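You operate a simulated robot arm through the tools that you are given. There is no shell and no other tool. Be economical: measure what you need, move in short steps, check, and stop when the job is done.

Carry out the task below with a simulated robot arm. There is one attempt and no reset: what you move stays moved.

## Task
Smooth the hat on the lathe with the purple pad, then box it.
Fine: put the pad back, switch off before you lift the hat, close the teal hat box; leave the speed lever alone. Set down upright: pad.

Only the result counts: the job must be done as asked and must still hold three seconds after the hand-in. Knocking over, shifting, dropping, spilling or breaking anything else fails it.

## Robot
A 7-joint arm with a two-finger parallel gripper on a trunk, on a base that drives. Base frame: it is fixed to the floor where the robot stands at the start and does not move with it; the origin is under the middle of the robot, x ahead of it, y to its left, z up; the surface under the hand at the start is at about z = 86. Units: cm, degrees, N and s.
With the tool pointing down near the work surface it reaches from about 30 to 74 cm from the robot's upright axis, wherever it stands. Its first joint turns from -115.0 to 115.0 degrees. Places, roughly: black size dial [50, -60, 90]; black speed lever [50, 10, 100]; blue steam button [50, -70, 90]; felt hat (32x32x11 cm) [80, 40, 100]; hat box (37x37x14 cm) [60, -140, 70]; lathe disc [80, 40, 100]; red arm [90, -110, 100]; red lathe switch [50, 10, 90]; white plunger knob [100, -110, 110]; yellow roller knob [80, 0, 100]. Payload 3.91 kg.
Tool frame: the origin (TCP) lies between the finger pads and is the grasp point; the fingertips stand 3 cm ahead of it; z points along the fingers, y is the line along which they close. Largest opening 11 cm; finger width 2, thickness 1; the body of the gripper, 4.8 by 11.2 cm, starts 5.5 cm behind the TCP.
Orientation is that of the tool frame in the base frame, as a unit quaternion [x, y, z, w]. With the fingers straight down and closing along the base's y, the tool's x points along the base's -x, its y along +y and its z along -z.

## Interface
- The arm moves only by the tool jog_arm. Its argument "steps" is a list of rows, each an object (a shift or turn left out is 0, a gripper value left out holds the last) with "rot": the turn, a rotation vector about the tool's x, y, z in degrees, a list of three; "travel": the shift along the tool's x, y, z in mm, a list of three; "grip": the gripper command, from -1 (fully open) to 1 (shut), values between in proportion. In form: [{"rot": [ax, ay, az], "travel": [dx, dy, dz], "grip": grip}, ...]. A call has 1 to 12 rows; each row is the pose to reach, as a shift and turn from the pose commanded when the call began, along the tool's axes at that moment. A row lasts 0.2 s, in which the tool goes at most 5 cm and 8.6 degrees; a call with a longer step from one row to the next is refused whole, and so is a gripper value outside its range. A pose out of reach is approached as far as the arm can. The call stops where the force on the tool passes 90 N (or 10 N more than at its start, if that is more) or the arm is blocked; 0.2 s more then pass. Each finger travels about 10.8 cm/s and halts on what it meets, pressing with about 34 N; the grip force reading is that of the motor and also rises with nothing between the fingers. The clock runs only during rows and for 0.2 s after the last one: add rows that repeat a pose to give the fingers time. The reply holds the time, the measured pose of the TCP, the force on the tool along the base axes, the opening and the grip force, in the units named above and with some noise, with the torque about the TCP (base axes, N m) and any sound that the robot's microphone picked up.
- Cameras (640 x 400 px; columns grow to the right, rows downward): "scene" is now at [2.34, 15.36, 176.84]; the picture's right is [-0.02, -1.00, 0.00], its down [-0.67, 0.02, -0.74] and it looks along [0.74, -0.02, -0.67] (base axes); focal length 289 px, centre (320, 200). "wrist" rides on the gripper at [7.2, 1.7, -10.3] in the tool frame; the picture's right is [-0.23, 0.97, 0.00], its down [-0.76, -0.18, -0.62] and it looks along [-0.61, -0.14, 0.78] (tool axes); focal length 222 px, centre (320, 200). There is no depth. A picture from a camera that has moved, and an enlarged one, comes with that camera's place and axes in the base frame and with its lens.
- grab_frame(camera): a new picture of that camera. It takes no simulated time.
- raise_lower(by): slides the trunk up (or, below 0, down) by that many cm; the arm and the scene camera ride with it, the base frame stays. It gives what a move gives, with no picture.
- roll_base(legs): drives the robot by 1 to 6 legs, each [ahead, turn to the left] in cm and degrees, along the robot's own axes; the way and the turn of a leg run together, so that a leg with both is an arc; at most 150 cm and 180 degrees a leg. The arm and the cameras ride along, it lands a little off, and it stops where it bumps. It gives what a move gives.
- turn_head(pan, tilt): turns the head with the scene camera to pan (to the left, within 155 degrees either way) and tilt (down, from -29 to 69), counted from straight ahead of the robot. It gives what a move gives.
- close_up(camera, box): a new picture of the part [left, top, right, bottom] of that camera's present view, enlarged. It takes no simulated time.
- finish_job(): hands the job in; it is judged then, once.

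Go step by step. Nothing tells you exact positions but the pictures and the camera data: compare them with the known pose of the tool, close in by small moves and look again before you grip or let go. The budget is 120 turns and 78 pictures, counting those below and the enlarged ones. Unless the task says otherwise, let go and move clear before handing in.

The tools are called after "Emit:" by a JSON object that holds its "api" and its "payload". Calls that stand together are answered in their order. jog_arm: Moves the arm, as the interface text tells. Its arguments: {"type":"object","properties":{"steps":{"type":"array","items":{"type":"object","properties":{"rot":{"type":"array","items":{"type":"number"}},"travel":{"type":"array","items":{"type":"number"}},"grip":{"type":"number"}}}}},"required":["steps"]} The other tools are called the same way: raise_lower (by) slides the trunk up or down; roll_base (legs) drives the base; turn_head (pan, tilt) turns the head that bears the scene camera; grab_frame (camera) takes a picture; close_up (camera, box) takes an enlarged picture of a part of a camera's view; finish_job () hands the job in.

At the start:

```text
time: 0.0
tool_pos: [49.7, 10.55, 139.68]
tool_rot: [0.001, 1.0, 0.0, -0.001]
wrist_force: [0.3, 0.5, 1.0]
torque: [0.0, -0.01, 0.02]
gripper_width: 11.0
gripper_force: 0.1
trunk travel left (down, up): [-87.5, 11.5]
robot x, y, heading: [0.02, 0.2, -0.0]
head pan, tilt: [-1.3, 42.1]
```

scene: 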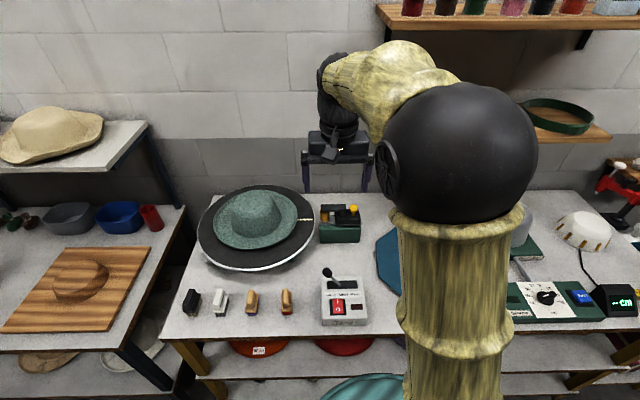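
wrist: 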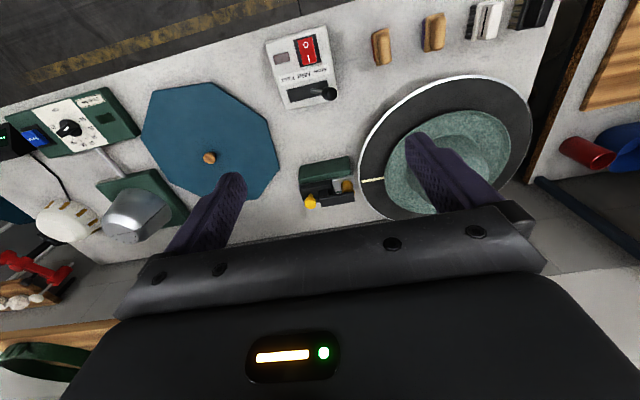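

I see the lathe with a teal hat, a row of small pads at the table's front, and a switch box with red rocker and lever. I'll zoom in on the pads and the switch first.

Emit:
{"api": "close_up", "payload": {"camera": "scene", "box": [170, 170, 400, 340]}}

Emit:
{"api": "close_up", "payload": {"camera": "wrist", "box": [260, 0, 560, 200]}}

```text
2.35 times, centred on (285, 255) of scene
camera zoom: at [2.34, 15.36, 176.84], right [-0.02, -1.0, 0.0], down [-0.67, 0.02, -0.74], along [0.74, -0.02, -0.67], focal length 679 px, centre (402, 71)
```

zoom: 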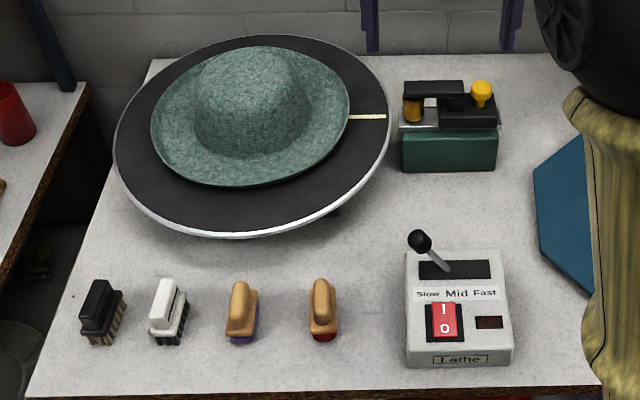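

```text
2.00 times, centred on (410, 100) of wrist
camera zoom: at [42.46, 12.44, 149.91], right [0.23, 0.97, 0.0], down [0.76, -0.18, 0.62], along [0.61, -0.14, -0.78], focal length 444 px, centre (140, 400)
```

zoom: 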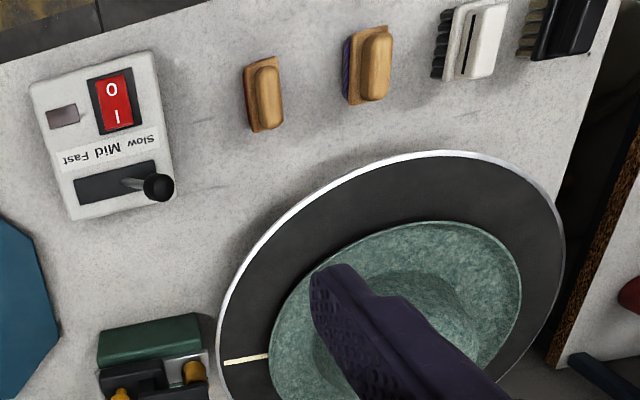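

The purple-faced pad is third from the left, near (50, 36.5, 89); the switch is near (47, 8.5). Next I'll look for the hat box to the right.

Emit:
{"api": "turn_head", "payload": {"pan": -70, "tilt": 42}}

Emit:
{"api": "grab_frame", "payload": {"camera": "scene"}}

```text
time: 1.4
tool_pos: [49.72, 10.59, 139.57]
tool_rot: [0.0, 1.0, 0.0, 0.0]
wrist_force: [0.8, -0.2, 1.5]
torque: [0.01, -0.02, 0.0]
gripper_width: 11.0
gripper_force: 0.1
trunk travel left (down, up): [-87.5, 11.5]
robot x, y, heading: [-0.05, -0.13, -0.1]
head pan, tilt: [-70.0, 42.0]
```

```text
73 pictures are left
camera scene: at [-3.14, 7.7, 176.85], right [-0.94, -0.34, 0.0], down [-0.23, 0.63, -0.74], along [0.25, -0.7, -0.67], focal length 289 px, centre (320, 200)
```

scene: 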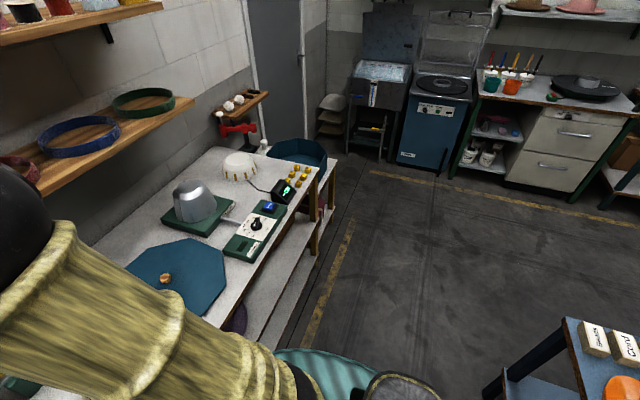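

The open octagonal box sits at the far end of the bench, and its knobbed lid lies on the bench near (66, -27). I'll zoom in to check both.

Emit:
{"api": "close_up", "payload": {"camera": "scene", "box": [110, 80, 350, 330]}}

Emit:
{"api": "close_up", "payload": {"camera": "scene", "box": [200, 80, 360, 200]}}

```text
1.60 times, centred on (230, 205) of scene
camera zoom: at [-3.14, 7.7, 176.85], right [-0.94, -0.34, 0.0], down [-0.23, 0.63, -0.74], along [0.25, -0.7, -0.67], focal length 462 px, centre (464, 192)
```

zoom: 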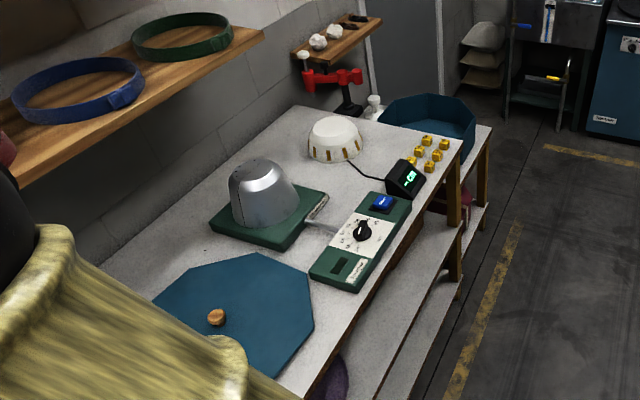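

```text
3.33 times, centred on (280, 140) of scene
camera zoom: at [-3.14, 7.7, 176.85], right [-0.94, -0.34, 0.0], down [-0.23, 0.63, -0.74], along [0.25, -0.7, -0.67], focal length 962 px, centre (453, 400)
```

zoom: 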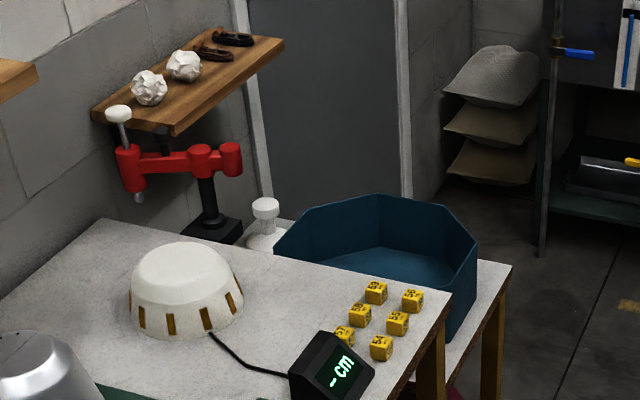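

The lid and box match in colour. First I'll switch on the lathe: closing the fingers and moving the tool in front of the switch box for a close view.

Emit:
{"api": "jog_arm", "payload": {"steps": [{"travel": [17, -2, 40], "grip": 1}, {"travel": [34, -5, 80]}, {"travel": [50, -7, 120]}, {"travel": [67, -9, 160]}, {"travel": [84, -11, 200]}, {"travel": [100, -13, 240]}, {"travel": [117, -16, 276]}, {"travel": [117, -16, 276]}]}}

Emit:
{"api": "grab_frame", "payload": {"camera": "wrist"}}

Emit:
{"api": "turn_head", "payload": {"pan": 0, "tilt": 45}}

Emit:
{"api": "grab_frame", "payload": {"camera": "scene"}}

```text
time: 3.2
tool_pos: [38.01, 9.13, 111.77]
tool_rot: [0.0, 1.0, 0.0, -0.001]
wrist_force: [-0.2, -0.4, -0.2]
torque: [0.02, -0.01, -0.02]
gripper_width: 0.0
gripper_force: 33.9
trunk travel left (down, up): [-87.5, 11.5]
robot x, y, heading: [0.1, 0.0, 0.1]
head pan, tilt: [-70.0, 42.0]
```

```text
70 pictures are left
camera wrist: at [30.75, 10.93, 122.02], right [0.23, 0.97, 0.0], down [0.76, -0.18, 0.62], along [0.61, -0.14, -0.78], focal length 222 px, centre (320, 200)
```

wrist: 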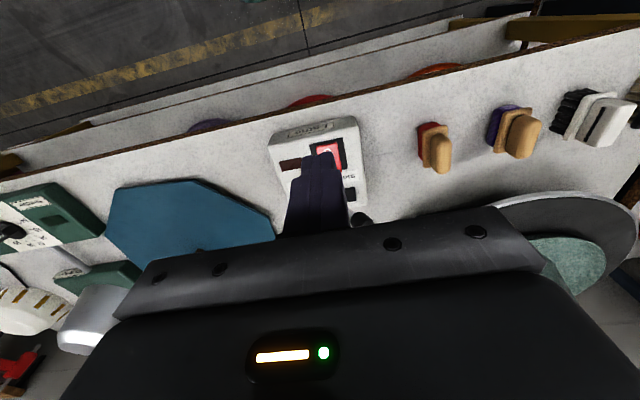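

```text
time: 4.6
tool_pos: [38.09, 9.07, 111.73]
tool_rot: [0.0, 1.0, -0.001, 0.001]
wrist_force: [-0.4, 0.5, 0.0]
torque: [0.04, -0.04, 0.0]
gripper_width: 0.02
gripper_force: 34.1
trunk travel left (down, up): [-87.5, 11.5]
robot x, y, heading: [-0.07, 0.2, -0.1]
head pan, tilt: [0.0, 45.0]
```

```text
69 pictures are left
camera scene: at [2.12, 15.54, 176.42], right [0.0, -1.0, 0.0], down [-0.71, 0.0, -0.71], along [0.71, 0.0, -0.71], focal length 289 px, centre (320, 200)
```

scene: 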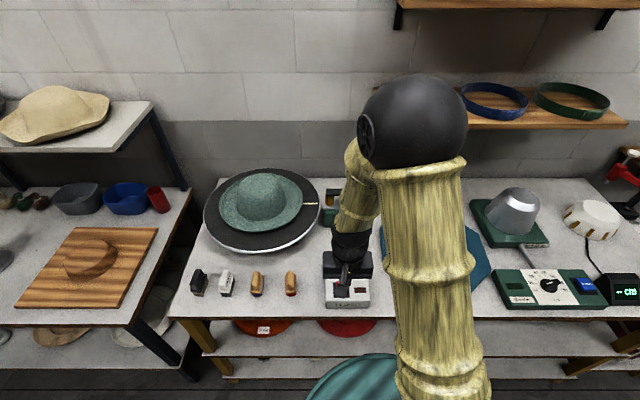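

The rocker's I end is around (48, 8.8, 92), well clear of the lever knob at (55, 11.8, 98). Moving over it and coming down to just above.

Emit:
{"api": "jog_arm", "payload": {"steps": [{"travel": [-45, -2, 20]}, {"travel": [-80, -3, 50]}, {"travel": [-99, -3, 90]}, {"travel": [-99, -3, 130]}, {"travel": [-99, -3, 152]}, {"travel": [-99, -3, 152]}]}}

Emit:
{"api": "close_up", "payload": {"camera": "wrist", "box": [220, 80, 420, 230]}}

Emit:
{"api": "close_up", "payload": {"camera": "scene", "box": [290, 220, 410, 320]}}

```text
time: 6.0
tool_pos: [47.97, 8.65, 96.69]
tool_rot: [0.0, 1.0, 0.0, 0.0]
wrist_force: [-0.1, -0.5, -0.9]
torque: [-0.02, -0.01, -0.01]
gripper_width: 0.0
gripper_force: 33.5
trunk travel left (down, up): [-87.5, 11.5]
robot x, y, heading: [0.21, 0.53, -0.2]
head pan, tilt: [0.0, 45.0]
```

```text
2.67 times, centred on (320, 155) of wrist
camera zoom: at [40.66, 10.47, 107.06], right [0.23, 0.97, 0.0], down [0.76, -0.18, 0.62], along [0.61, -0.14, -0.78], focal length 592 px, centre (320, 320)
```

zoom: 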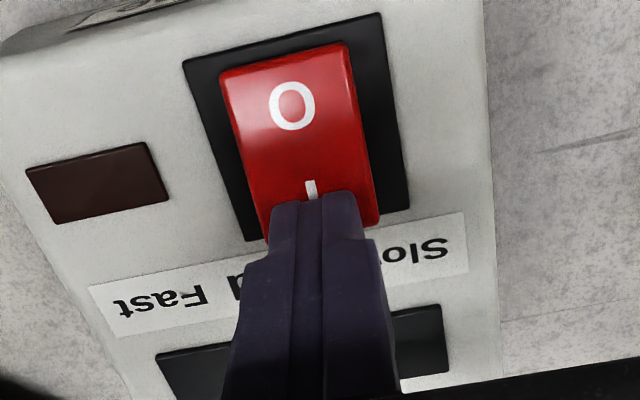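

```text
4.00 times, centred on (350, 270) of scene
camera zoom: at [2.07, 15.54, 176.42], right [0.0, -1.0, 0.0], down [-0.71, 0.0, -0.71], along [0.71, 0.0, -0.71], focal length 1154 px, centre (200, -80)
```

zoom: 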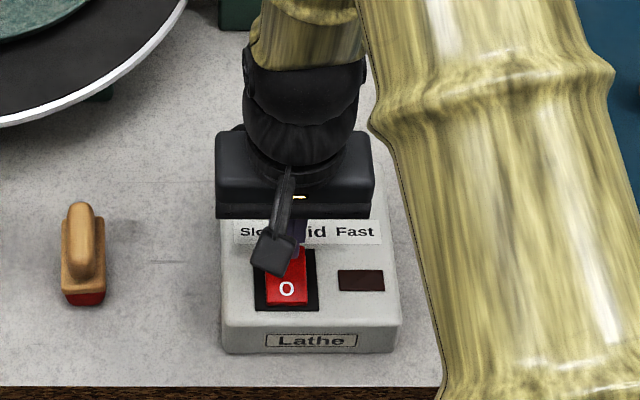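

The tip sits right over the I end, so I'll press down gently now.

Emit:
{"api": "jog_arm", "payload": {"steps": [{"travel": [2, 0, 8]}, {"travel": [2, 0, 14]}, {"travel": [2, 0, 20]}, {"travel": [2, 0, 24]}]}}

Emit:
{"api": "close_up", "payload": {"camera": "wrist", "box": [220, 80, 420, 230]}}

```text
time: 6.9
tool_pos: [47.91, 8.53, 95.89]
tool_rot: [0.0, 1.0, 0.002, 0.009]
wrist_force: [-15.3, -3.8, 55.3]
torque: [-0.14, 0.98, 0.07]
gripper_width: 0.0
gripper_force: 34.2
trunk travel left (down, up): [-87.5, 11.5]
robot x, y, heading: [0.08, -0.19, -0.0]
head pan, tilt: [0.0, 45.0]
stopped in row 4: the force on the tool passed its limit at 98 N (the readings are from after the stop); the commanded pose is now the measured one
```

```text
2.67 times, centred on (320, 155) of wrist
camera zoom: at [40.41, 10.48, 105.97], right [0.23, 0.97, 0.01], down [0.75, -0.18, 0.64], along [0.62, -0.14, -0.77], focal length 592 px, centre (320, 320)
```

zoom: 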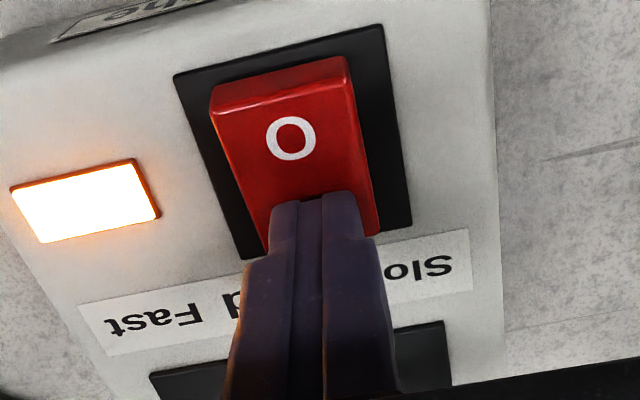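

The lamp is lit, so the lathe is on. I'll lift, retract, and drive the base left so that both pad and hat are in reach.

Emit:
{"api": "jog_arm", "payload": {"steps": [{"travel": [0, 0, -40]}, {"travel": [0, 0, -90]}, {"travel": [0, 0, -140]}, {"travel": [0, 0, -190]}, {"travel": [0, 0, -240]}, {"travel": [0, 0, -290]}, {"travel": [0, 0, -340]}, {"travel": [50, 0, -350]}, {"travel": [100, 0, -350]}, {"travel": [100, 0, -350]}]}}

Emit:
{"api": "roll_base", "payload": {"legs": [[0, 90], [37, 0], [0, -90], [5, 0]]}}

Emit:
{"api": "grab_frame", "payload": {"camera": "scene"}}

Emit:
{"api": "grab_frame", "payload": {"camera": "wrist"}}

```text
refused: row 8 steps farther than a row can; nothing moved
```

```text
time: 8.2
tool_pos: [48.01, 10.82, 95.62]
tool_rot: [-0.029, 0.999, -0.008, 0.014]
wrist_force: [-5.7, -10.5, 18.2]
torque: [-0.44, 0.3, 0.04]
gripper_width: 0.0
gripper_force: 34.1
trunk travel left (down, up): [-87.5, 11.5]
robot x, y, heading: [-0.13, 0.16, 4.1]
head pan, tilt: [0.0, 45.0]
stopped in leg 1: the force on the tool passed its limit at 96 N (the readings are from after the stop); the commanded pose is now the measured one
```

```text
65 pictures are left
camera scene: at [0.76, 15.61, 176.39], right [0.07, -1.0, 0.0], down [-0.7, -0.05, -0.71], along [0.71, 0.05, -0.71], focal length 289 px, centre (320, 200)
```

scene: 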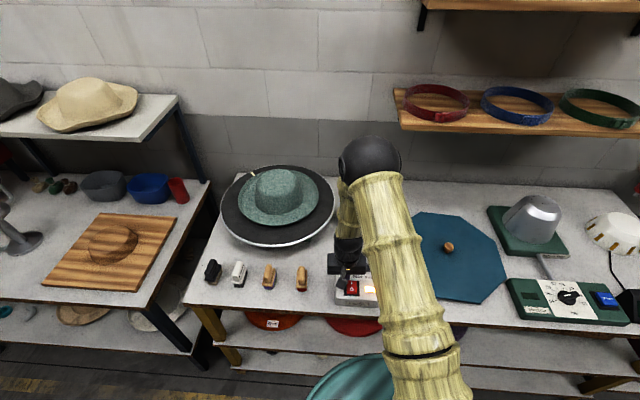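

```text
64 pictures are left
camera wrist: at [40.4, 12.4, 105.77], right [0.17, 0.99, -0.01], down [0.75, -0.12, 0.65], along [0.64, -0.12, -0.76], focal length 222 px, centre (320, 200)
```

wrist: 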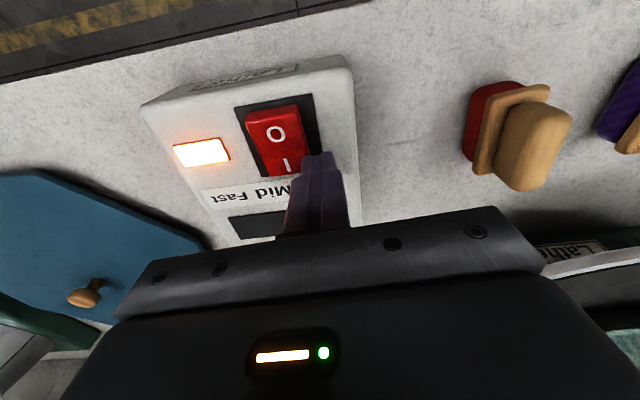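

My lift was refused for too large a step, and I should have waited before driving: the base turned 4° with the finger still on the rocker, dragging it about 2 cm sideways. I'll lift clear and check whether the switch box or lever shifted.

Emit:
{"api": "jog_arm", "payload": {"steps": [{"travel": [0, 0, -40]}, {"travel": [0, 0, -85]}, {"travel": [0, 0, -130]}, {"travel": [0, 0, -175]}, {"travel": [0, 0, -220]}, {"travel": [0, 0, -265]}, {"travel": [0, 0, -310]}, {"travel": [0, 0, -350]}, {"travel": [45, 0, -350]}, {"travel": [90, 0, -350]}, {"travel": [90, 0, -350]}]}}

Emit:
{"api": "close_up", "payload": {"camera": "wrist", "box": [200, 0, 520, 200]}}

Emit:
{"api": "close_up", "payload": {"camera": "scene", "box": [190, 150, 430, 310]}}

```text
time: 10.6
tool_pos: [38.18, 10.89, 130.23]
tool_rot: [-0.03, 0.999, -0.006, 0.012]
wrist_force: [0.0, -0.3, -0.6]
torque: [-0.01, 0.03, 0.02]
gripper_width: 0.0
gripper_force: 33.6
trunk travel left (down, up): [-87.5, 11.5]
robot x, y, heading: [-0.14, 0.19, 4.3]
head pan, tilt: [0.0, 45.0]
```

```text
2.00 times, centred on (360, 100) of wrist
camera zoom: at [30.34, 12.39, 140.34], right [0.17, 0.99, -0.01], down [0.75, -0.12, 0.65], along [0.64, -0.11, -0.76], focal length 444 px, centre (240, 400)
```

zoom: 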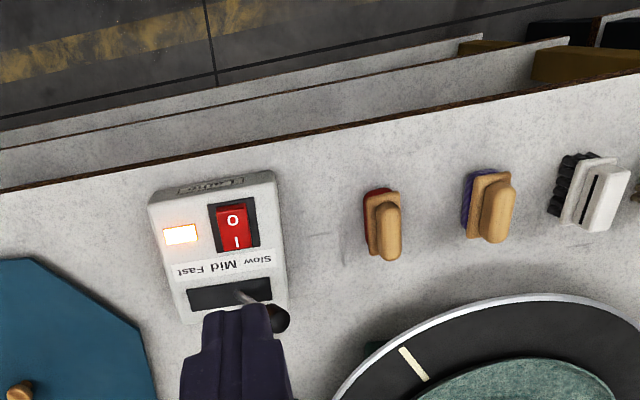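

```text
2.50 times, centred on (310, 230) of scene
camera zoom: at [1.19, 15.7, 176.41], right [0.07, -1.0, 0.0], down [-0.71, -0.05, -0.71], along [0.7, 0.05, -0.71], focal length 722 px, centre (345, 125)
```

zoom: 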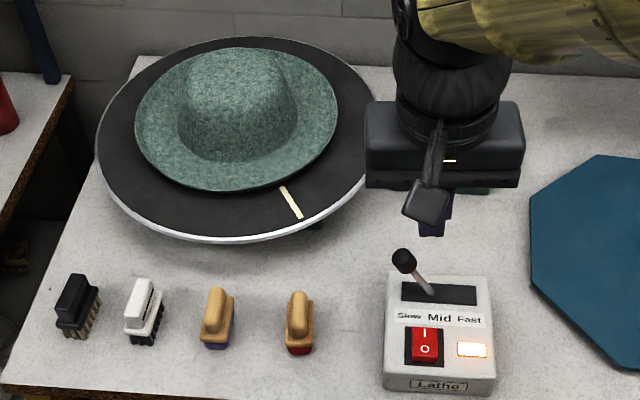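

The box and lever look where they were, the lamp is lit and the disc's mark has turned, so it's spinning. With the tool clear at z=130, I drive left now.

Emit:
{"api": "roll_base", "payload": {"legs": [[0, 86], [37, 0], [0, -90], [5, 0]]}}

```text
time: 24.8
tool_pos: [41.84, 46.27, 130.23]
tool_rot: [-0.01, 1.0, -0.006, 0.015]
wrist_force: [-0.4, 0.2, -0.4]
torque: [0.01, -0.03, 0.01]
gripper_width: 0.0
gripper_force: 33.5
trunk travel left (down, up): [-87.5, 11.5]
robot x, y, heading: [3.69, 36.99, 2.0]
head pan, tilt: [0.0, 45.0]
```

Emit:
{"api": "grab_frame", "payload": {"camera": "scene"}}

Emit:
{"api": "grab_frame", "payload": {"camera": "wrist"}}

```text
61 pictures are left
camera scene: at [5.08, 52.64, 176.43], right [0.03, -1.0, 0.0], down [-0.71, -0.02, -0.71], along [0.71, 0.02, -0.71], focal length 289 px, centre (320, 200)
```

scene: 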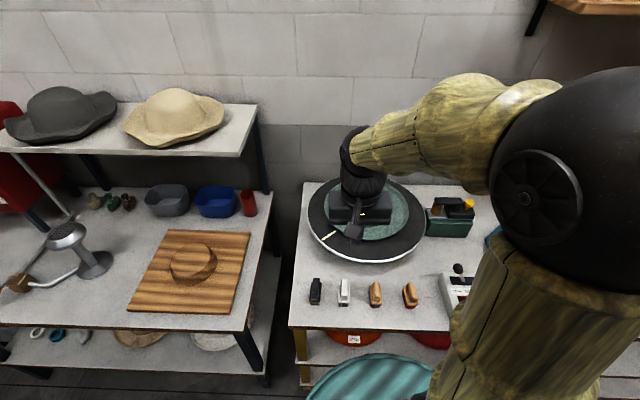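

```text
60 pictures are left
camera wrist: at [34.26, 48.17, 140.46], right [0.21, 0.98, -0.01], down [0.75, -0.15, 0.65], along [0.63, -0.14, -0.76], focal length 222 px, centre (320, 200)
```

wrist: 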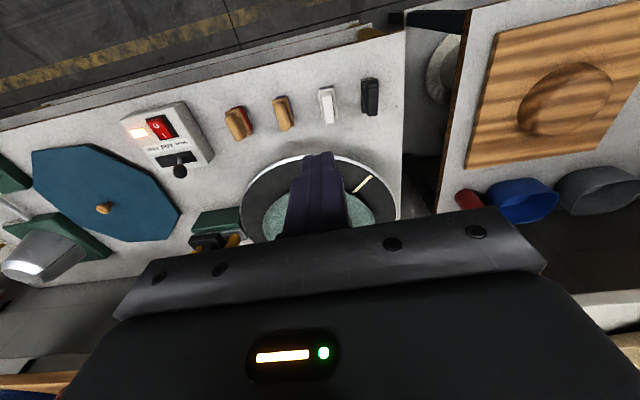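

The purple pad is at about (49.7, 36.0). I'll level the tool, half open the fingers and take a close look from just above.

Emit:
{"api": "jog_arm", "payload": {"steps": [{"rot": [-0.7, 1.7, 1.15], "travel": [-5, -20, 40], "grip": 0}, {"rot": [-0.7, 1.7, 1.15], "travel": [-9, -40, 85]}, {"rot": [-0.7, 1.7, 1.15], "travel": [-14, -60, 125]}, {"rot": [-0.7, 1.7, 1.15], "travel": [-18, -80, 165]}, {"rot": [-0.7, 1.7, 1.15], "travel": [-23, -101, 205]}, {"rot": [-0.7, 1.7, 1.15], "travel": [-23, -101, 224]}, {"rot": [-0.7, 1.7, 1.15], "travel": [-23, -101, 224]}]}}

Emit:
{"api": "grab_frame", "payload": {"camera": "wrist"}}

Emit:
{"api": "close_up", "payload": {"camera": "scene", "box": [290, 170, 470, 320]}}

```text
time: 26.4
tool_pos: [45.42, 36.17, 108.05]
tool_rot: [-0.001, 1.0, 0.001, -0.001]
wrist_force: [0.2, 0.0, 0.3]
torque: [0.04, -0.02, -0.02]
gripper_width: 5.48
gripper_force: 0.1
trunk travel left (down, up): [-87.5, 11.5]
robot x, y, heading: [4.26, 37.15, 1.8]
head pan, tilt: [0.0, 45.0]
```

```text
59 pictures are left
camera wrist: at [38.14, 38.0, 118.41], right [0.23, 0.97, 0.0], down [0.76, -0.18, 0.62], along [0.61, -0.14, -0.78], focal length 222 px, centre (320, 200)
```

wrist: 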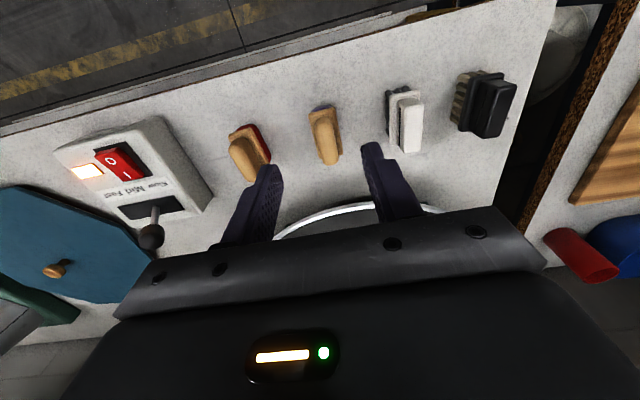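

```text
2.67 times, centred on (380, 245) of scene
camera zoom: at [5.41, 52.62, 176.42], right [0.03, -1.0, 0.0], down [-0.71, -0.02, -0.71], along [0.71, 0.02, -0.71], focal length 770 px, centre (160, 80)
```

zoom: 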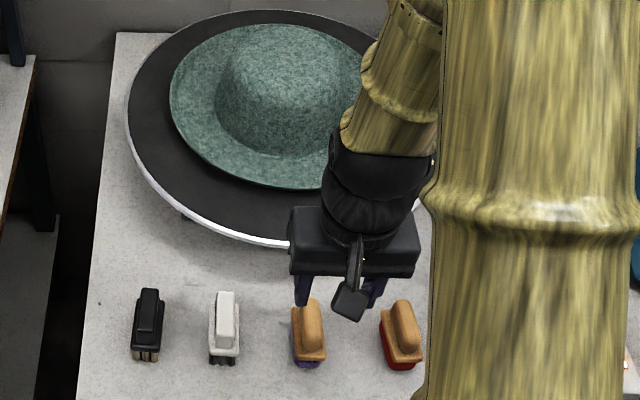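

The handle top reads near (49, 36.2, ~92), with a plate and felt below. Coming down over it in steps.

Emit:
{"api": "jog_arm", "payload": {"steps": [{"travel": [-38, 0, 30]}, {"travel": [-38, 0, 70]}, {"travel": [-38, 0, 110]}, {"travel": [-38, 0, 130]}, {"travel": [-38, 0, 130]}]}}

Emit:
{"api": "grab_frame", "payload": {"camera": "wrist"}}

Emit:
{"api": "close_up", "payload": {"camera": "scene", "box": [320, 240, 440, 320]}}

```text
time: 27.6
tool_pos: [49.1, 36.15, 95.16]
tool_rot: [0.0, 1.0, 0.0, -0.002]
wrist_force: [-0.4, -0.2, 0.3]
torque: [-0.04, 0.0, -0.01]
gripper_width: 5.49
gripper_force: 0.1
trunk travel left (down, up): [-87.5, 11.5]
robot x, y, heading: [3.75, 37.12, 2.0]
head pan, tilt: [0.0, 45.0]
```

```text
57 pictures are left
camera wrist: at [41.83, 37.99, 105.48], right [0.23, 0.97, 0.0], down [0.76, -0.18, 0.62], along [0.61, -0.14, -0.78], focal length 222 px, centre (320, 200)
```

wrist: 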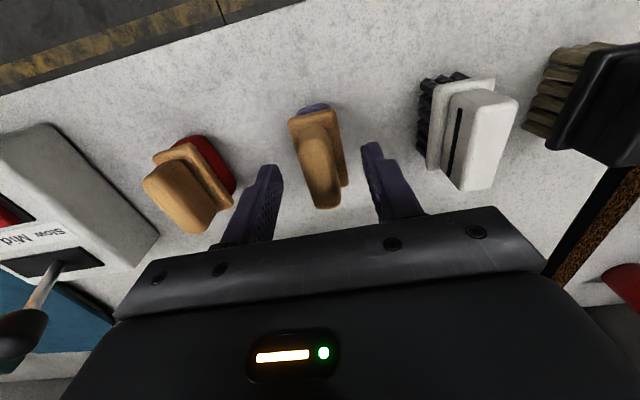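

```text
5.00 times, centred on (380, 280) of scene
camera zoom: at [5.45, 52.68, 176.42], right [0.03, -1.0, 0.0], down [-0.71, -0.02, -0.71], along [0.71, 0.02, -0.71], focal length 1443 px, centre (20, -200)
```

zoom: 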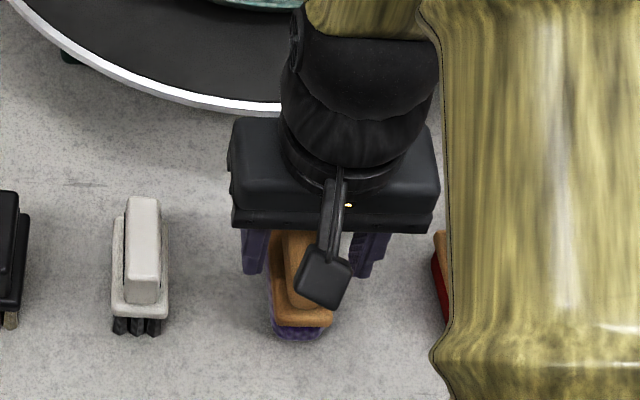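

The handle is centred between the fingers. I'll go down 3 cm, 0.4 cm forward, and close.

Emit:
{"api": "jog_arm", "payload": {"steps": [{"travel": [-4, 2, 15]}, {"travel": [-4, 2, 28]}, {"travel": [-4, 2, 28]}]}}

Emit:
{"api": "close_up", "payload": {"camera": "wrist", "box": [220, 70, 420, 220]}}

```text
time: 28.4
tool_pos: [49.44, 36.44, 92.32]
tool_rot: [0.0, 1.0, 0.0, -0.001]
wrist_force: [-1.0, -0.2, 0.2]
torque: [0.02, 0.0, -0.07]
gripper_width: 5.49
gripper_force: 0.0
trunk travel left (down, up): [-87.5, 11.5]
robot x, y, heading: [4.19, 37.32, 1.8]
head pan, tilt: [0.0, 45.0]
```

```text
2.67 times, centred on (320, 145) of wrist
camera zoom: at [42.16, 38.26, 102.64], right [0.23, 0.97, 0.0], down [0.76, -0.18, 0.62], along [0.61, -0.14, -0.78], focal length 592 px, centre (320, 347)
```

zoom: 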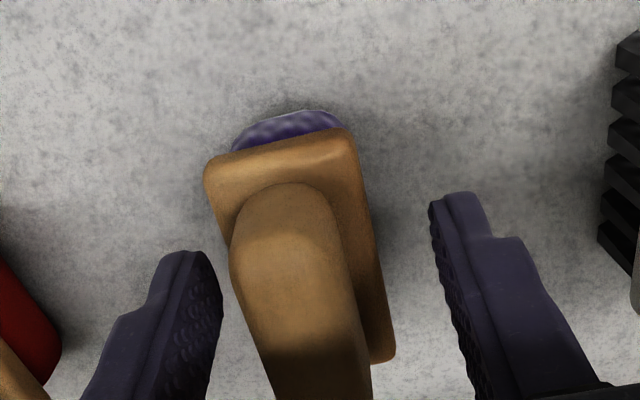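

Well placed, so I close on the handle.

Emit:
{"api": "jog_arm", "payload": {"steps": [{"travel": [0, -3, 0], "grip": 0.2}, {"travel": [0, -3, 0], "grip": 1}, {"travel": [0, -3, 0], "grip": 1}, {"travel": [0, -3, 0], "grip": 1}]}}

Emit:
{"api": "close_up", "payload": {"camera": "wrist", "box": [220, 70, 420, 220]}}

```text
time: 29.4
tool_pos: [49.37, 36.04, 92.21]
tool_rot: [0.0, 1.0, 0.0, -0.001]
wrist_force: [-0.5, 0.5, -0.1]
torque: [0.01, 0.02, 0.02]
gripper_width: 3.51
gripper_force: 34.2
trunk travel left (down, up): [-87.5, 11.5]
robot x, y, heading: [3.7, 37.02, 2.0]
head pan, tilt: [0.0, 45.0]
```

```text
2.67 times, centred on (320, 145) of wrist
camera zoom: at [42.14, 37.87, 102.64], right [0.23, 0.97, 0.0], down [0.76, -0.18, 0.62], along [0.61, -0.14, -0.78], focal length 592 px, centre (320, 347)
```

zoom: 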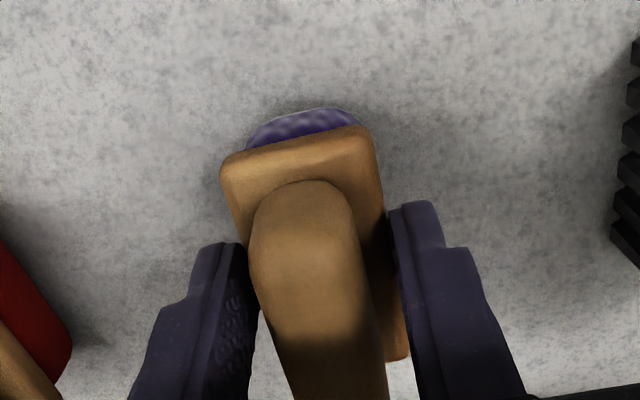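

The fingers hold at 3.5 cm, probably on the plate edges. The put-back pose is TCP (49.4, 36.0, 92.2). I'll lift and check how it hangs.

Emit:
{"api": "jog_arm", "payload": {"steps": [{"travel": [0, 0, -20]}, {"travel": [0, 0, -60]}, {"travel": [0, 0, -105]}, {"travel": [0, 0, -150]}, {"travel": [0, 0, -195]}, {"travel": [0, 0, -240]}, {"travel": [0, 0, -240]}]}}

Emit:
{"api": "close_up", "payload": {"camera": "wrist", "box": [220, 70, 420, 220]}}

Emit:
{"api": "close_up", "payload": {"camera": "scene", "box": [290, 160, 470, 310]}}

```text
time: 31.0
tool_pos: [49.55, 35.8, 116.4]
tool_rot: [0.0, 1.0, 0.0, -0.002]
wrist_force: [-0.2, 0.6, -2.1]
torque: [0.02, 0.01, 0.03]
gripper_width: 3.51
gripper_force: 34.3
trunk travel left (down, up): [-87.5, 11.5]
robot x, y, heading: [3.63, 37.08, 2.0]
head pan, tilt: [0.0, 45.0]
```

```text
2.67 times, centred on (320, 145) of wrist
camera zoom: at [42.26, 37.66, 126.72], right [0.23, 0.97, 0.0], down [0.76, -0.18, 0.62], along [0.6, -0.14, -0.78], focal length 592 px, centre (320, 347)
```

zoom: 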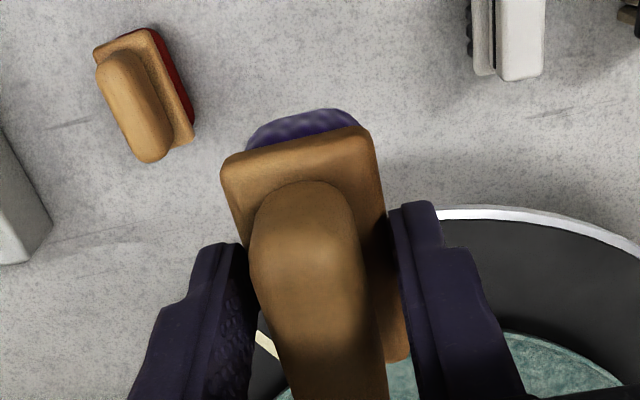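

```text
2.67 times, centred on (380, 235) of scene
camera zoom: at [5.55, 52.68, 176.41], right [0.03, -1.0, 0.0], down [-0.71, -0.02, -0.71], along [0.71, 0.02, -0.71], focal length 770 px, centre (160, 107)
```

zoom: 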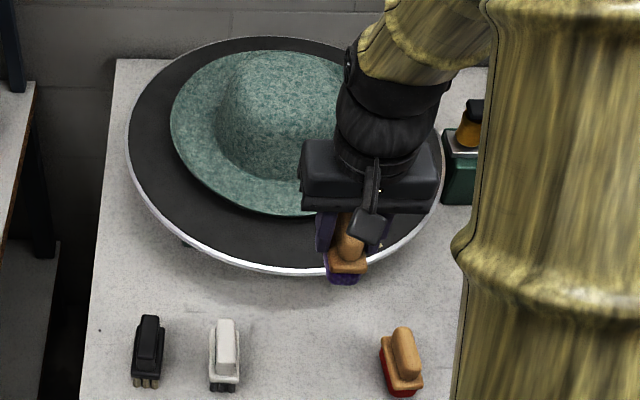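

The pad hangs firmly, felt down. The hat's centre is about (79, 38) with its crown top near z=108. I'll carry the pad above the front part of the crown.

Emit:
{"api": "jog_arm", "payload": {"steps": [{"travel": [0, 0, -45]}, {"travel": [-25, 4, -80]}, {"travel": [-70, 8, -80]}, {"travel": [-115, 12, -80]}, {"travel": [-160, 15, -80]}, {"travel": [-205, 18, -80]}, {"travel": [-235, 22, -80]}, {"travel": [-260, 22, -80]}, {"travel": [-260, 22, -80]}]}}

Emit:
{"api": "grab_frame", "payload": {"camera": "scene"}}

Emit:
{"api": "grab_frame", "payload": {"camera": "wrist"}}

```text
time: 33.0
tool_pos: [75.38, 38.09, 124.36]
tool_rot: [-0.001, 1.0, 0.0, -0.001]
wrist_force: [-1.2, -0.2, -0.6]
torque: [-0.01, -0.03, 0.04]
gripper_width: 3.54
gripper_force: 33.9
trunk travel left (down, up): [-87.5, 11.5]
robot x, y, heading: [3.87, 37.08, 2.0]
head pan, tilt: [0.0, 45.0]
```

```text
51 pictures are left
camera scene: at [5.32, 52.69, 176.42], right [0.03, -1.0, 0.0], down [-0.71, -0.02, -0.71], along [0.71, 0.02, -0.71], focal length 289 px, centre (320, 200)
```

scene: 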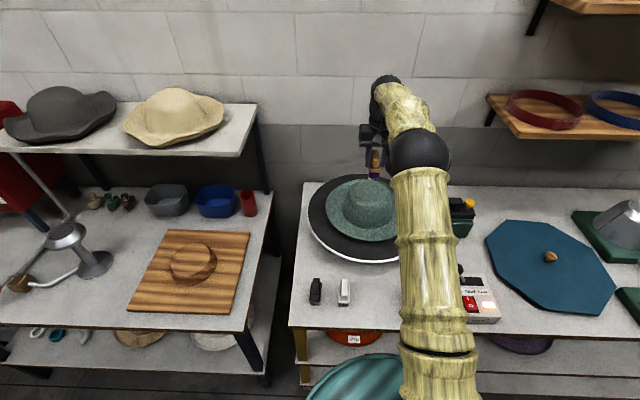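

```text
50 pictures are left
camera wrist: at [68.13, 39.98, 134.72], right [0.23, 0.97, 0.0], down [0.76, -0.18, 0.62], along [0.61, -0.14, -0.78], focal length 222 px, centre (320, 200)
```

wrist: 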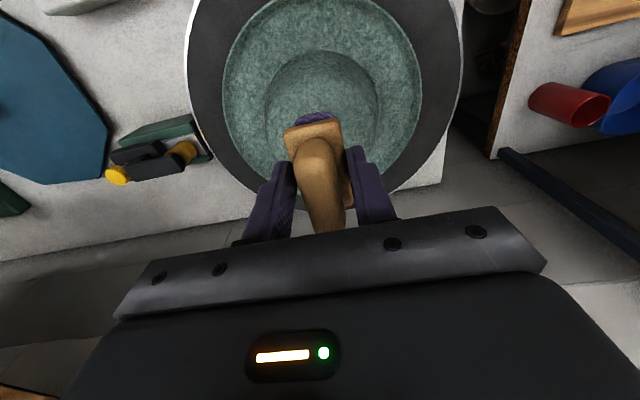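

The pad is over the front of the crown. Lowering to near contact.

Emit:
{"api": "jog_arm", "payload": {"steps": [{"travel": [0, 0, 35]}, {"travel": [0, 0, 65]}, {"travel": [0, 0, 80]}, {"travel": [0, 0, 80]}]}}

Emit:
{"api": "close_up", "payload": {"camera": "scene", "box": [300, 130, 440, 270]}}

```text
time: 34.0
tool_pos: [75.4, 38.11, 116.22]
tool_rot: [0.0, 1.0, -0.001, 0.0]
wrist_force: [-0.3, 0.0, -1.2]
torque: [0.03, 0.03, -0.01]
gripper_width: 3.52
gripper_force: 33.8
trunk travel left (down, up): [-87.5, 11.5]
robot x, y, heading: [3.91, 37.2, 1.9]
head pan, tilt: [0.0, 45.0]
```

```text
2.86 times, centred on (370, 200) of scene
camera zoom: at [5.44, 52.67, 176.42], right [0.03, -1.0, 0.0], down [-0.71, -0.02, -0.71], along [0.71, 0.02, -0.71], focal length 825 px, centre (177, 200)
```

zoom: 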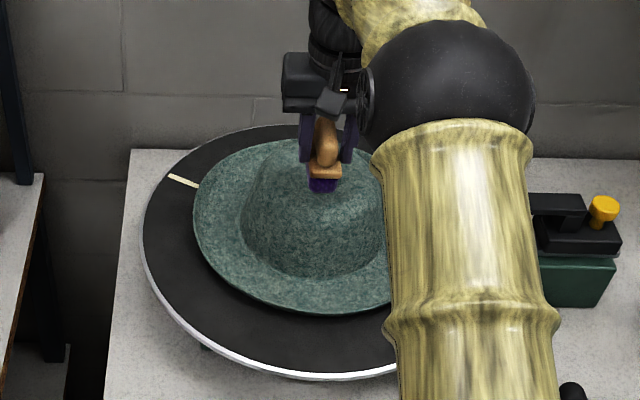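

Emit:
{"api": "jog_arm", "payload": {"steps": [{"travel": [0, 0, 6]}, {"travel": [0, 0, 12]}, {"travel": [0, 0, 12]}]}}

```text
time: 34.8
tool_pos: [75.46, 38.11, 115.09]
tool_rot: [0.0, 1.0, 0.0, -0.001]
wrist_force: [-0.4, -0.1, -1.3]
torque: [-0.02, -0.04, -0.01]
gripper_width: 3.51
gripper_force: 33.7
trunk travel left (down, up): [-87.5, 11.5]
robot x, y, heading: [3.73, 37.03, 2.0]
head pan, tilt: [0.0, 45.0]
```

No contact yet, so I continue down in small steps.

Emit:
{"api": "jog_arm", "payload": {"steps": [{"travel": [0, 0, 5]}, {"travel": [0, 0, 10]}, {"travel": [0, 0, 10]}]}}

Emit:
{"api": "jog_arm", "payload": {"steps": [{"travel": [0, 0, 2]}, {"travel": [0, 0, 4]}, {"travel": [0, 0, 4]}]}}

```text
time: 35.6
tool_pos: [75.51, 38.03, 114.04]
tool_rot: [0.0, 1.0, 0.0, -0.001]
wrist_force: [0.1, 0.6, -1.3]
torque: [-0.01, 0.01, 0.01]
gripper_width: 3.52
gripper_force: 34.4
trunk travel left (down, up): [-87.5, 11.5]
robot x, y, heading: [4.08, 36.97, 1.9]
head pan, tilt: [0.0, 45.0]
```

```text
time: 36.4
tool_pos: [75.62, 38.08, 113.77]
tool_rot: [-0.001, 1.0, 0.0, -0.001]
wrist_force: [-0.7, 0.0, -1.6]
torque: [-0.01, 0.01, 0.05]
gripper_width: 3.49
gripper_force: 34.0
trunk travel left (down, up): [-87.5, 11.5]
robot x, y, heading: [3.74, 37.17, 1.8]
head pan, tilt: [0.0, 45.0]
```

Emit:
{"api": "close_up", "payload": {"camera": "wrist", "box": [200, 20, 440, 200]}}

Emit:
{"api": "close_up", "payload": {"camera": "scene", "box": [330, 150, 410, 220]}}

```text
2.22 times, centred on (320, 110) of wrist
camera zoom: at [68.21, 39.95, 123.98], right [0.23, 0.97, 0.0], down [0.76, -0.18, 0.62], along [0.61, -0.14, -0.78], focal length 494 px, centre (320, 400)
```

zoom: 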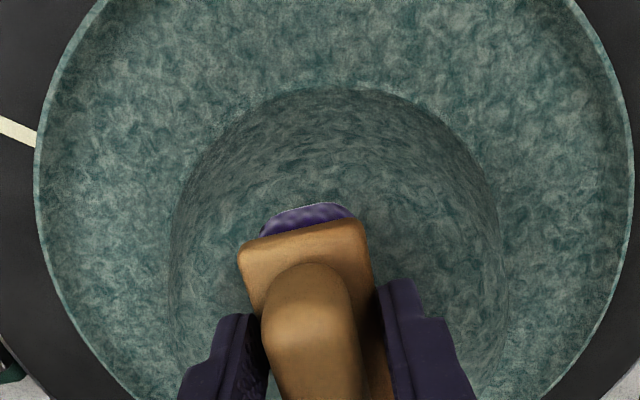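

```text
5.71 times, centred on (370, 185) of scene
camera zoom: at [5.45, 52.68, 176.42], right [0.03, -1.0, 0.0], down [-0.71, -0.02, -0.71], along [0.71, 0.02, -0.71], focal length 1649 px, centre (34, 286)
```

zoom: 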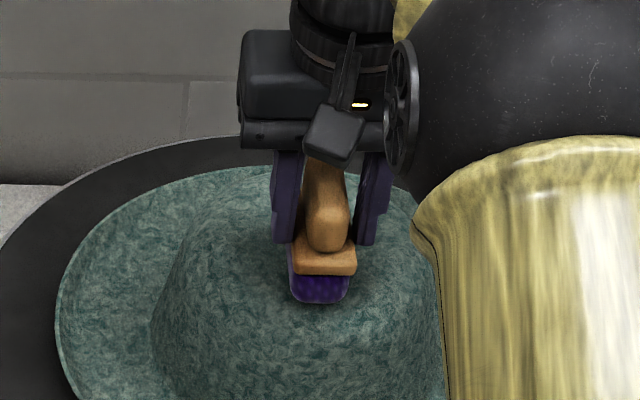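

Very near now. Continuing 4 mm at a time.

Emit:
{"api": "jog_arm", "payload": {"steps": [{"travel": [0, 0, 3]}, {"travel": [0, 0, 6]}, {"travel": [0, 0, 6]}]}}

Emit:
{"api": "jog_arm", "payload": {"steps": [{"travel": [0, 0, 2]}, {"travel": [0, 0, 4]}, {"travel": [0, 0, 4]}]}}

```text
time: 37.2
tool_pos: [75.48, 38.13, 112.96]
tool_rot: [0.001, 1.0, 0.0, -0.001]
wrist_force: [-0.2, -0.5, -1.1]
torque: [0.02, -0.02, 0.02]
gripper_width: 3.55
gripper_force: 33.6
trunk travel left (down, up): [-87.5, 11.5]
robot x, y, heading: [3.75, 37.41, 1.9]
head pan, tilt: [0.0, 45.0]
```

```text
time: 38.0
tool_pos: [75.39, 37.96, 112.78]
tool_rot: [0.0, 1.0, -0.001, 0.0]
wrist_force: [-1.7, -4.5, 9.1]
torque: [-0.18, 0.1, 0.04]
gripper_width: 3.52
gripper_force: 33.6
trunk travel left (down, up): [-87.5, 11.5]
robot x, y, heading: [3.52, 36.99, 2.1]
head pan, tilt: [0.0, 45.0]
```

Contact at about 10 N, with side drag showing that the hat is turning under the pad. I'll hold it and sweep gently outward.

Emit:
{"api": "jog_arm", "payload": {"steps": [{"travel": [0, 0, 1]}, {"travel": [0, 0, 1]}, {"travel": [0, 0, 1]}, {"travel": [0, 0, 1]}, {"travel": [0, 0, 1]}, {"travel": [0, 0, 1]}, {"travel": [5, 0, 1]}, {"travel": [5, 0, 1]}, {"travel": [8, 0, 2]}, {"travel": [8, 0, 2]}, {"travel": [8, 0, 2]}, {"travel": [8, 0, 2]}]}}

Emit:
{"api": "close_up", "payload": {"camera": "wrist", "box": [200, 20, 440, 200]}}

```text
time: 40.6
tool_pos: [74.33, 38.07, 112.82]
tool_rot: [0.0, 1.0, 0.0, 0.001]
wrist_force: [-4.1, -11.7, 28.7]
torque: [-0.45, -0.16, -0.1]
gripper_width: 3.49
gripper_force: 34.3
trunk travel left (down, up): [-87.5, 11.5]
robot x, y, heading: [3.74, 37.02, 1.8]
head pan, tilt: [0.0, 45.0]
```

```text
2.22 times, centred on (320, 110) of wrist
camera zoom: at [67.01, 39.76, 123.06], right [0.23, 0.97, 0.0], down [0.76, -0.18, 0.63], along [0.61, -0.14, -0.78], focal length 494 px, centre (320, 400)
```

zoom: 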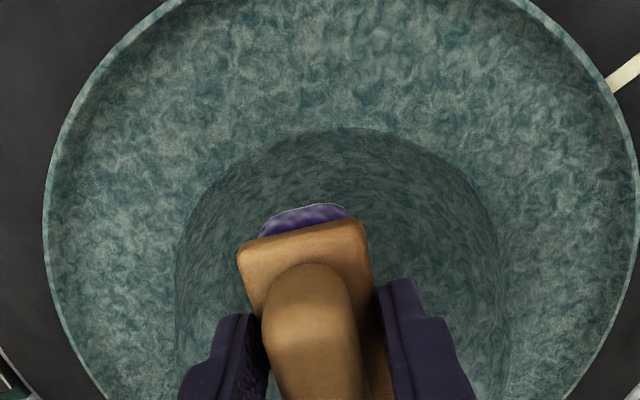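

The force crept up to 29 N, so I'll ease off 2 mm and hold longer to watch for a change in the felt.

Emit:
{"api": "jog_arm", "payload": {"steps": [{"travel": [0, 0, -2]}, {"travel": [0, 0, -2]}, {"travel": [0, 0, -2]}, {"travel": [0, 0, -2]}, {"travel": [0, 0, -2]}, {"travel": [0, 0, -2]}, {"travel": [0, 0, -2]}, {"travel": [0, 0, -2]}, {"travel": [0, 0, -2]}, {"travel": [0, 0, -2]}, {"travel": [0, 0, -2]}, {"travel": [0, 0, -2]}]}}

Emit:
{"api": "jog_arm", "payload": {"steps": [{"travel": [-5, 0, 0]}, {"travel": [-5, 0, 0]}, {"travel": [-5, 0, 0]}, {"travel": [-5, 0, 0]}, {"travel": [-10, 0, 0]}, {"travel": [-10, 0, 0]}, {"travel": [-10, 0, 0]}, {"travel": [-10, 0, 0]}, {"travel": [-5, 0, 0]}, {"travel": [-5, 0, 0]}, {"travel": [0, 0, 0]}, {"travel": [0, 0, 0]}]}}

Emit:
{"api": "close_up", "payload": {"camera": "wrist", "box": [200, 20, 440, 200]}}

```text
time: 43.2
tool_pos: [74.36, 38.18, 112.82]
tool_rot: [0.0, 1.0, 0.0, 0.0]
wrist_force: [-2.7, -5.6, 13.8]
torque: [-0.14, 0.07, -0.01]
gripper_width: 3.5
gripper_force: 34.0
trunk travel left (down, up): [-87.5, 11.5]
robot x, y, heading: [4.14, 37.1, 2.0]
head pan, tilt: [0.0, 45.0]
```

```text
time: 45.8
tool_pos: [74.66, 38.0, 112.75]
tool_rot: [0.0, 1.0, -0.001, 0.0]
wrist_force: [-0.9, -0.9, 3.1]
torque: [-0.02, -0.04, 0.0]
gripper_width: 3.52
gripper_force: 34.3
trunk travel left (down, up): [-87.5, 11.5]
robot x, y, heading: [3.87, 37.01, 2.0]
head pan, tilt: [0.0, 45.0]
```

```text
2.22 times, centred on (320, 110) of wrist
camera zoom: at [67.46, 39.86, 123.09], right [0.23, 0.97, 0.0], down [0.76, -0.18, 0.62], along [0.61, -0.14, -0.78], focal length 494 px, centre (320, 400)
```

zoom: 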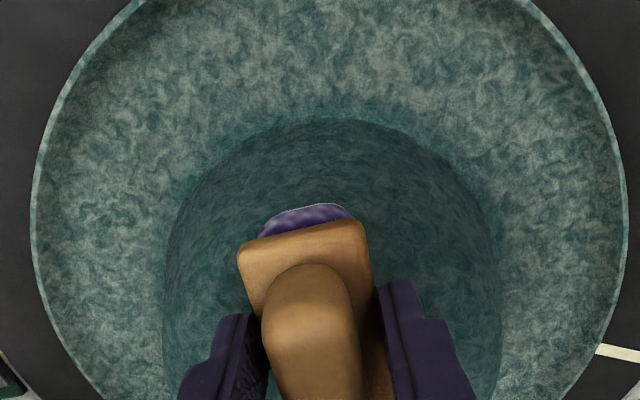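

It's working: the crown is losing its fuzz while the brim still has it. A few more seconds on the crown at about 15 N.

Emit:
{"api": "jog_arm", "payload": {"steps": [{"travel": [0, 0, 2]}, {"travel": [0, 0, 2]}, {"travel": [0, 0, 2]}, {"travel": [0, 0, 2]}, {"travel": [0, 0, 2]}, {"travel": [0, 0, 2]}, {"travel": [0, 0, 2]}, {"travel": [0, 0, 2]}, {"travel": [0, 0, 2]}, {"travel": [0, 0, 2]}, {"travel": [0, 0, 2]}, {"travel": [0, 0, 2]}]}}

Emit:
{"api": "jog_arm", "payload": {"steps": [{"travel": [0, 0, 0]}, {"travel": [0, 0, 0]}, {"travel": [0, 0, 0]}, {"travel": [0, 0, 0]}, {"travel": [0, 0, 0]}, {"travel": [0, 0, 0]}, {"travel": [0, 0, 0]}, {"travel": [0, 0, 0]}, {"travel": [0, 0, 0]}, {"travel": [0, 0, 0]}, {"travel": [0, 0, 0]}, {"travel": [0, 0, 0]}]}}

Emit:
{"api": "close_up", "payload": {"camera": "wrist", "box": [200, 20, 440, 200]}}

```text
time: 48.4
tool_pos: [74.38, 37.86, 112.72]
tool_rot: [0.0, 1.0, 0.0, 0.001]
wrist_force: [-2.4, -8.7, 22.5]
torque: [-0.32, 0.03, 0.0]
gripper_width: 3.5
gripper_force: 34.0
trunk travel left (down, up): [-87.5, 11.5]
robot x, y, heading: [3.59, 36.91, 2.1]
head pan, tilt: [0.0, 45.0]
```

```text
time: 51.0
tool_pos: [74.49, 37.89, 112.68]
tool_rot: [0.0, 1.0, 0.0, 0.001]
wrist_force: [-3.2, -8.8, 20.4]
torque: [-0.31, -0.01, -0.03]
gripper_width: 3.52
gripper_force: 33.8
trunk travel left (down, up): [-87.5, 11.5]
robot x, y, heading: [4.14, 37.16, 1.8]
head pan, tilt: [0.0, 45.0]
```

```text
2.22 times, centred on (320, 110) of wrist
camera zoom: at [67.22, 39.74, 123.01], right [0.23, 0.97, 0.0], down [0.76, -0.18, 0.62], along [0.61, -0.14, -0.78], focal length 494 px, centre (320, 400)
```

zoom: 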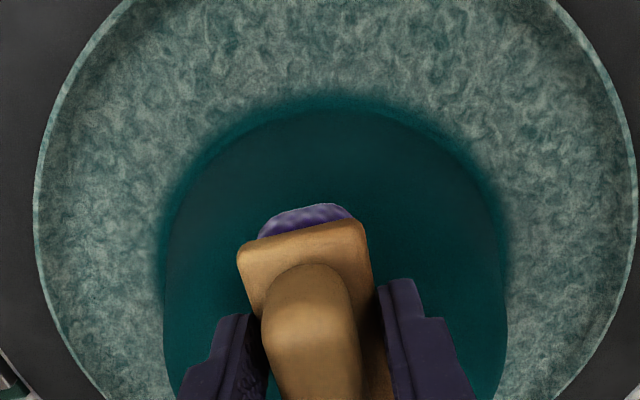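

The crown is completely smooth. Now I'll do the brim: lift, come back to x≈66 and lower onto it.

Emit:
{"api": "jog_arm", "payload": {"steps": [{"travel": [0, 0, -40]}, {"travel": [20, 0, -60]}, {"travel": [60, 0, -60]}, {"travel": [83, 0, -50]}, {"travel": [83, 0, -20]}, {"travel": [83, 0, 15]}, {"travel": [83, 0, 45]}, {"travel": [83, 0, 65]}, {"travel": [83, 0, 65]}]}}

Emit:
{"api": "close_up", "payload": {"camera": "scene", "box": [300, 150, 440, 270]}}

Emit:
{"api": "grab_frame", "payload": {"camera": "wrist"}}

```text
time: 53.0
tool_pos: [66.51, 38.09, 106.05]
tool_rot: [0.0, 1.0, 0.0, 0.0]
wrist_force: [0.3, -0.8, -0.8]
torque: [-0.03, -0.01, -0.02]
gripper_width: 3.52
gripper_force: 34.1
trunk travel left (down, up): [-87.5, 11.5]
robot x, y, heading: [3.7, 37.58, 1.9]
head pan, tilt: [0.0, 45.0]
```

```text
3.33 times, centred on (370, 210) of scene
camera zoom: at [5.42, 52.65, 176.42], right [0.03, -1.0, 0.0], down [-0.71, -0.02, -0.71], along [0.71, 0.02, -0.71], focal length 962 px, centre (153, 167)
```

zoom: 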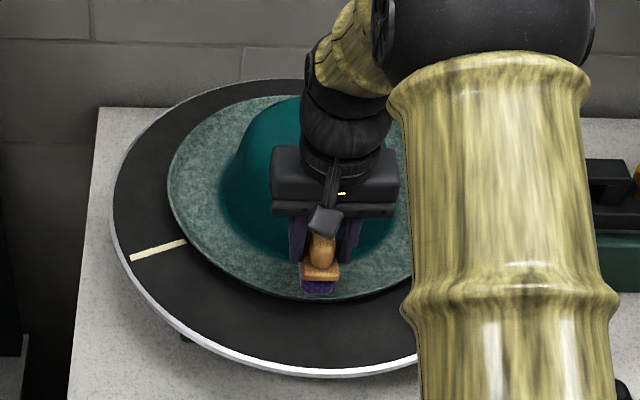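

```text
42 pictures are left
camera wrist: at [59.25, 40.01, 116.34], right [0.23, 0.97, 0.0], down [0.76, -0.18, 0.62], along [0.61, -0.14, -0.78], focal length 222 px, centre (320, 200)
```

wrist: 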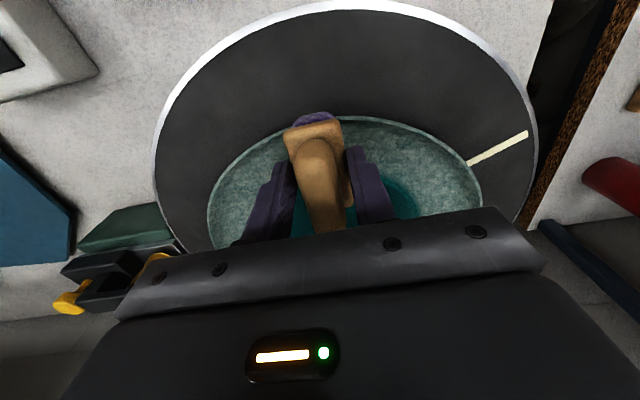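

The pad's near end overhangs the brim edge a little, so I move 1 cm inward and lower to contact.

Emit:
{"api": "jog_arm", "payload": {"steps": [{"travel": [-9, 0, 0]}, {"travel": [-9, 0, 5]}, {"travel": [-9, 0, 9]}, {"travel": [-9, 0, 9]}]}}

Emit:
{"api": "jog_arm", "payload": {"steps": [{"travel": [0, 0, 3]}, {"travel": [0, 0, 6]}, {"travel": [0, 0, 6]}]}}

```text
time: 54.0
tool_pos: [67.33, 38.11, 105.08]
tool_rot: [0.0, 1.0, 0.0, 0.0]
wrist_force: [0.2, -0.1, -1.3]
torque: [0.03, 0.0, 0.0]
gripper_width: 3.54
gripper_force: 34.1
trunk travel left (down, up): [-87.5, 11.5]
robot x, y, heading: [3.67, 37.33, 2.2]
head pan, tilt: [0.0, 45.0]
```

```text
time: 54.8
tool_pos: [67.34, 37.94, 104.73]
tool_rot: [0.001, 1.0, -0.001, 0.004]
wrist_force: [7.8, -9.5, 30.6]
torque: [-0.38, 0.14, 0.08]
gripper_width: 3.55
gripper_force: 33.7
trunk travel left (down, up): [-87.5, 11.5]
robot x, y, heading: [3.9, 37.04, 1.7]
head pan, tilt: [0.0, 45.0]
```

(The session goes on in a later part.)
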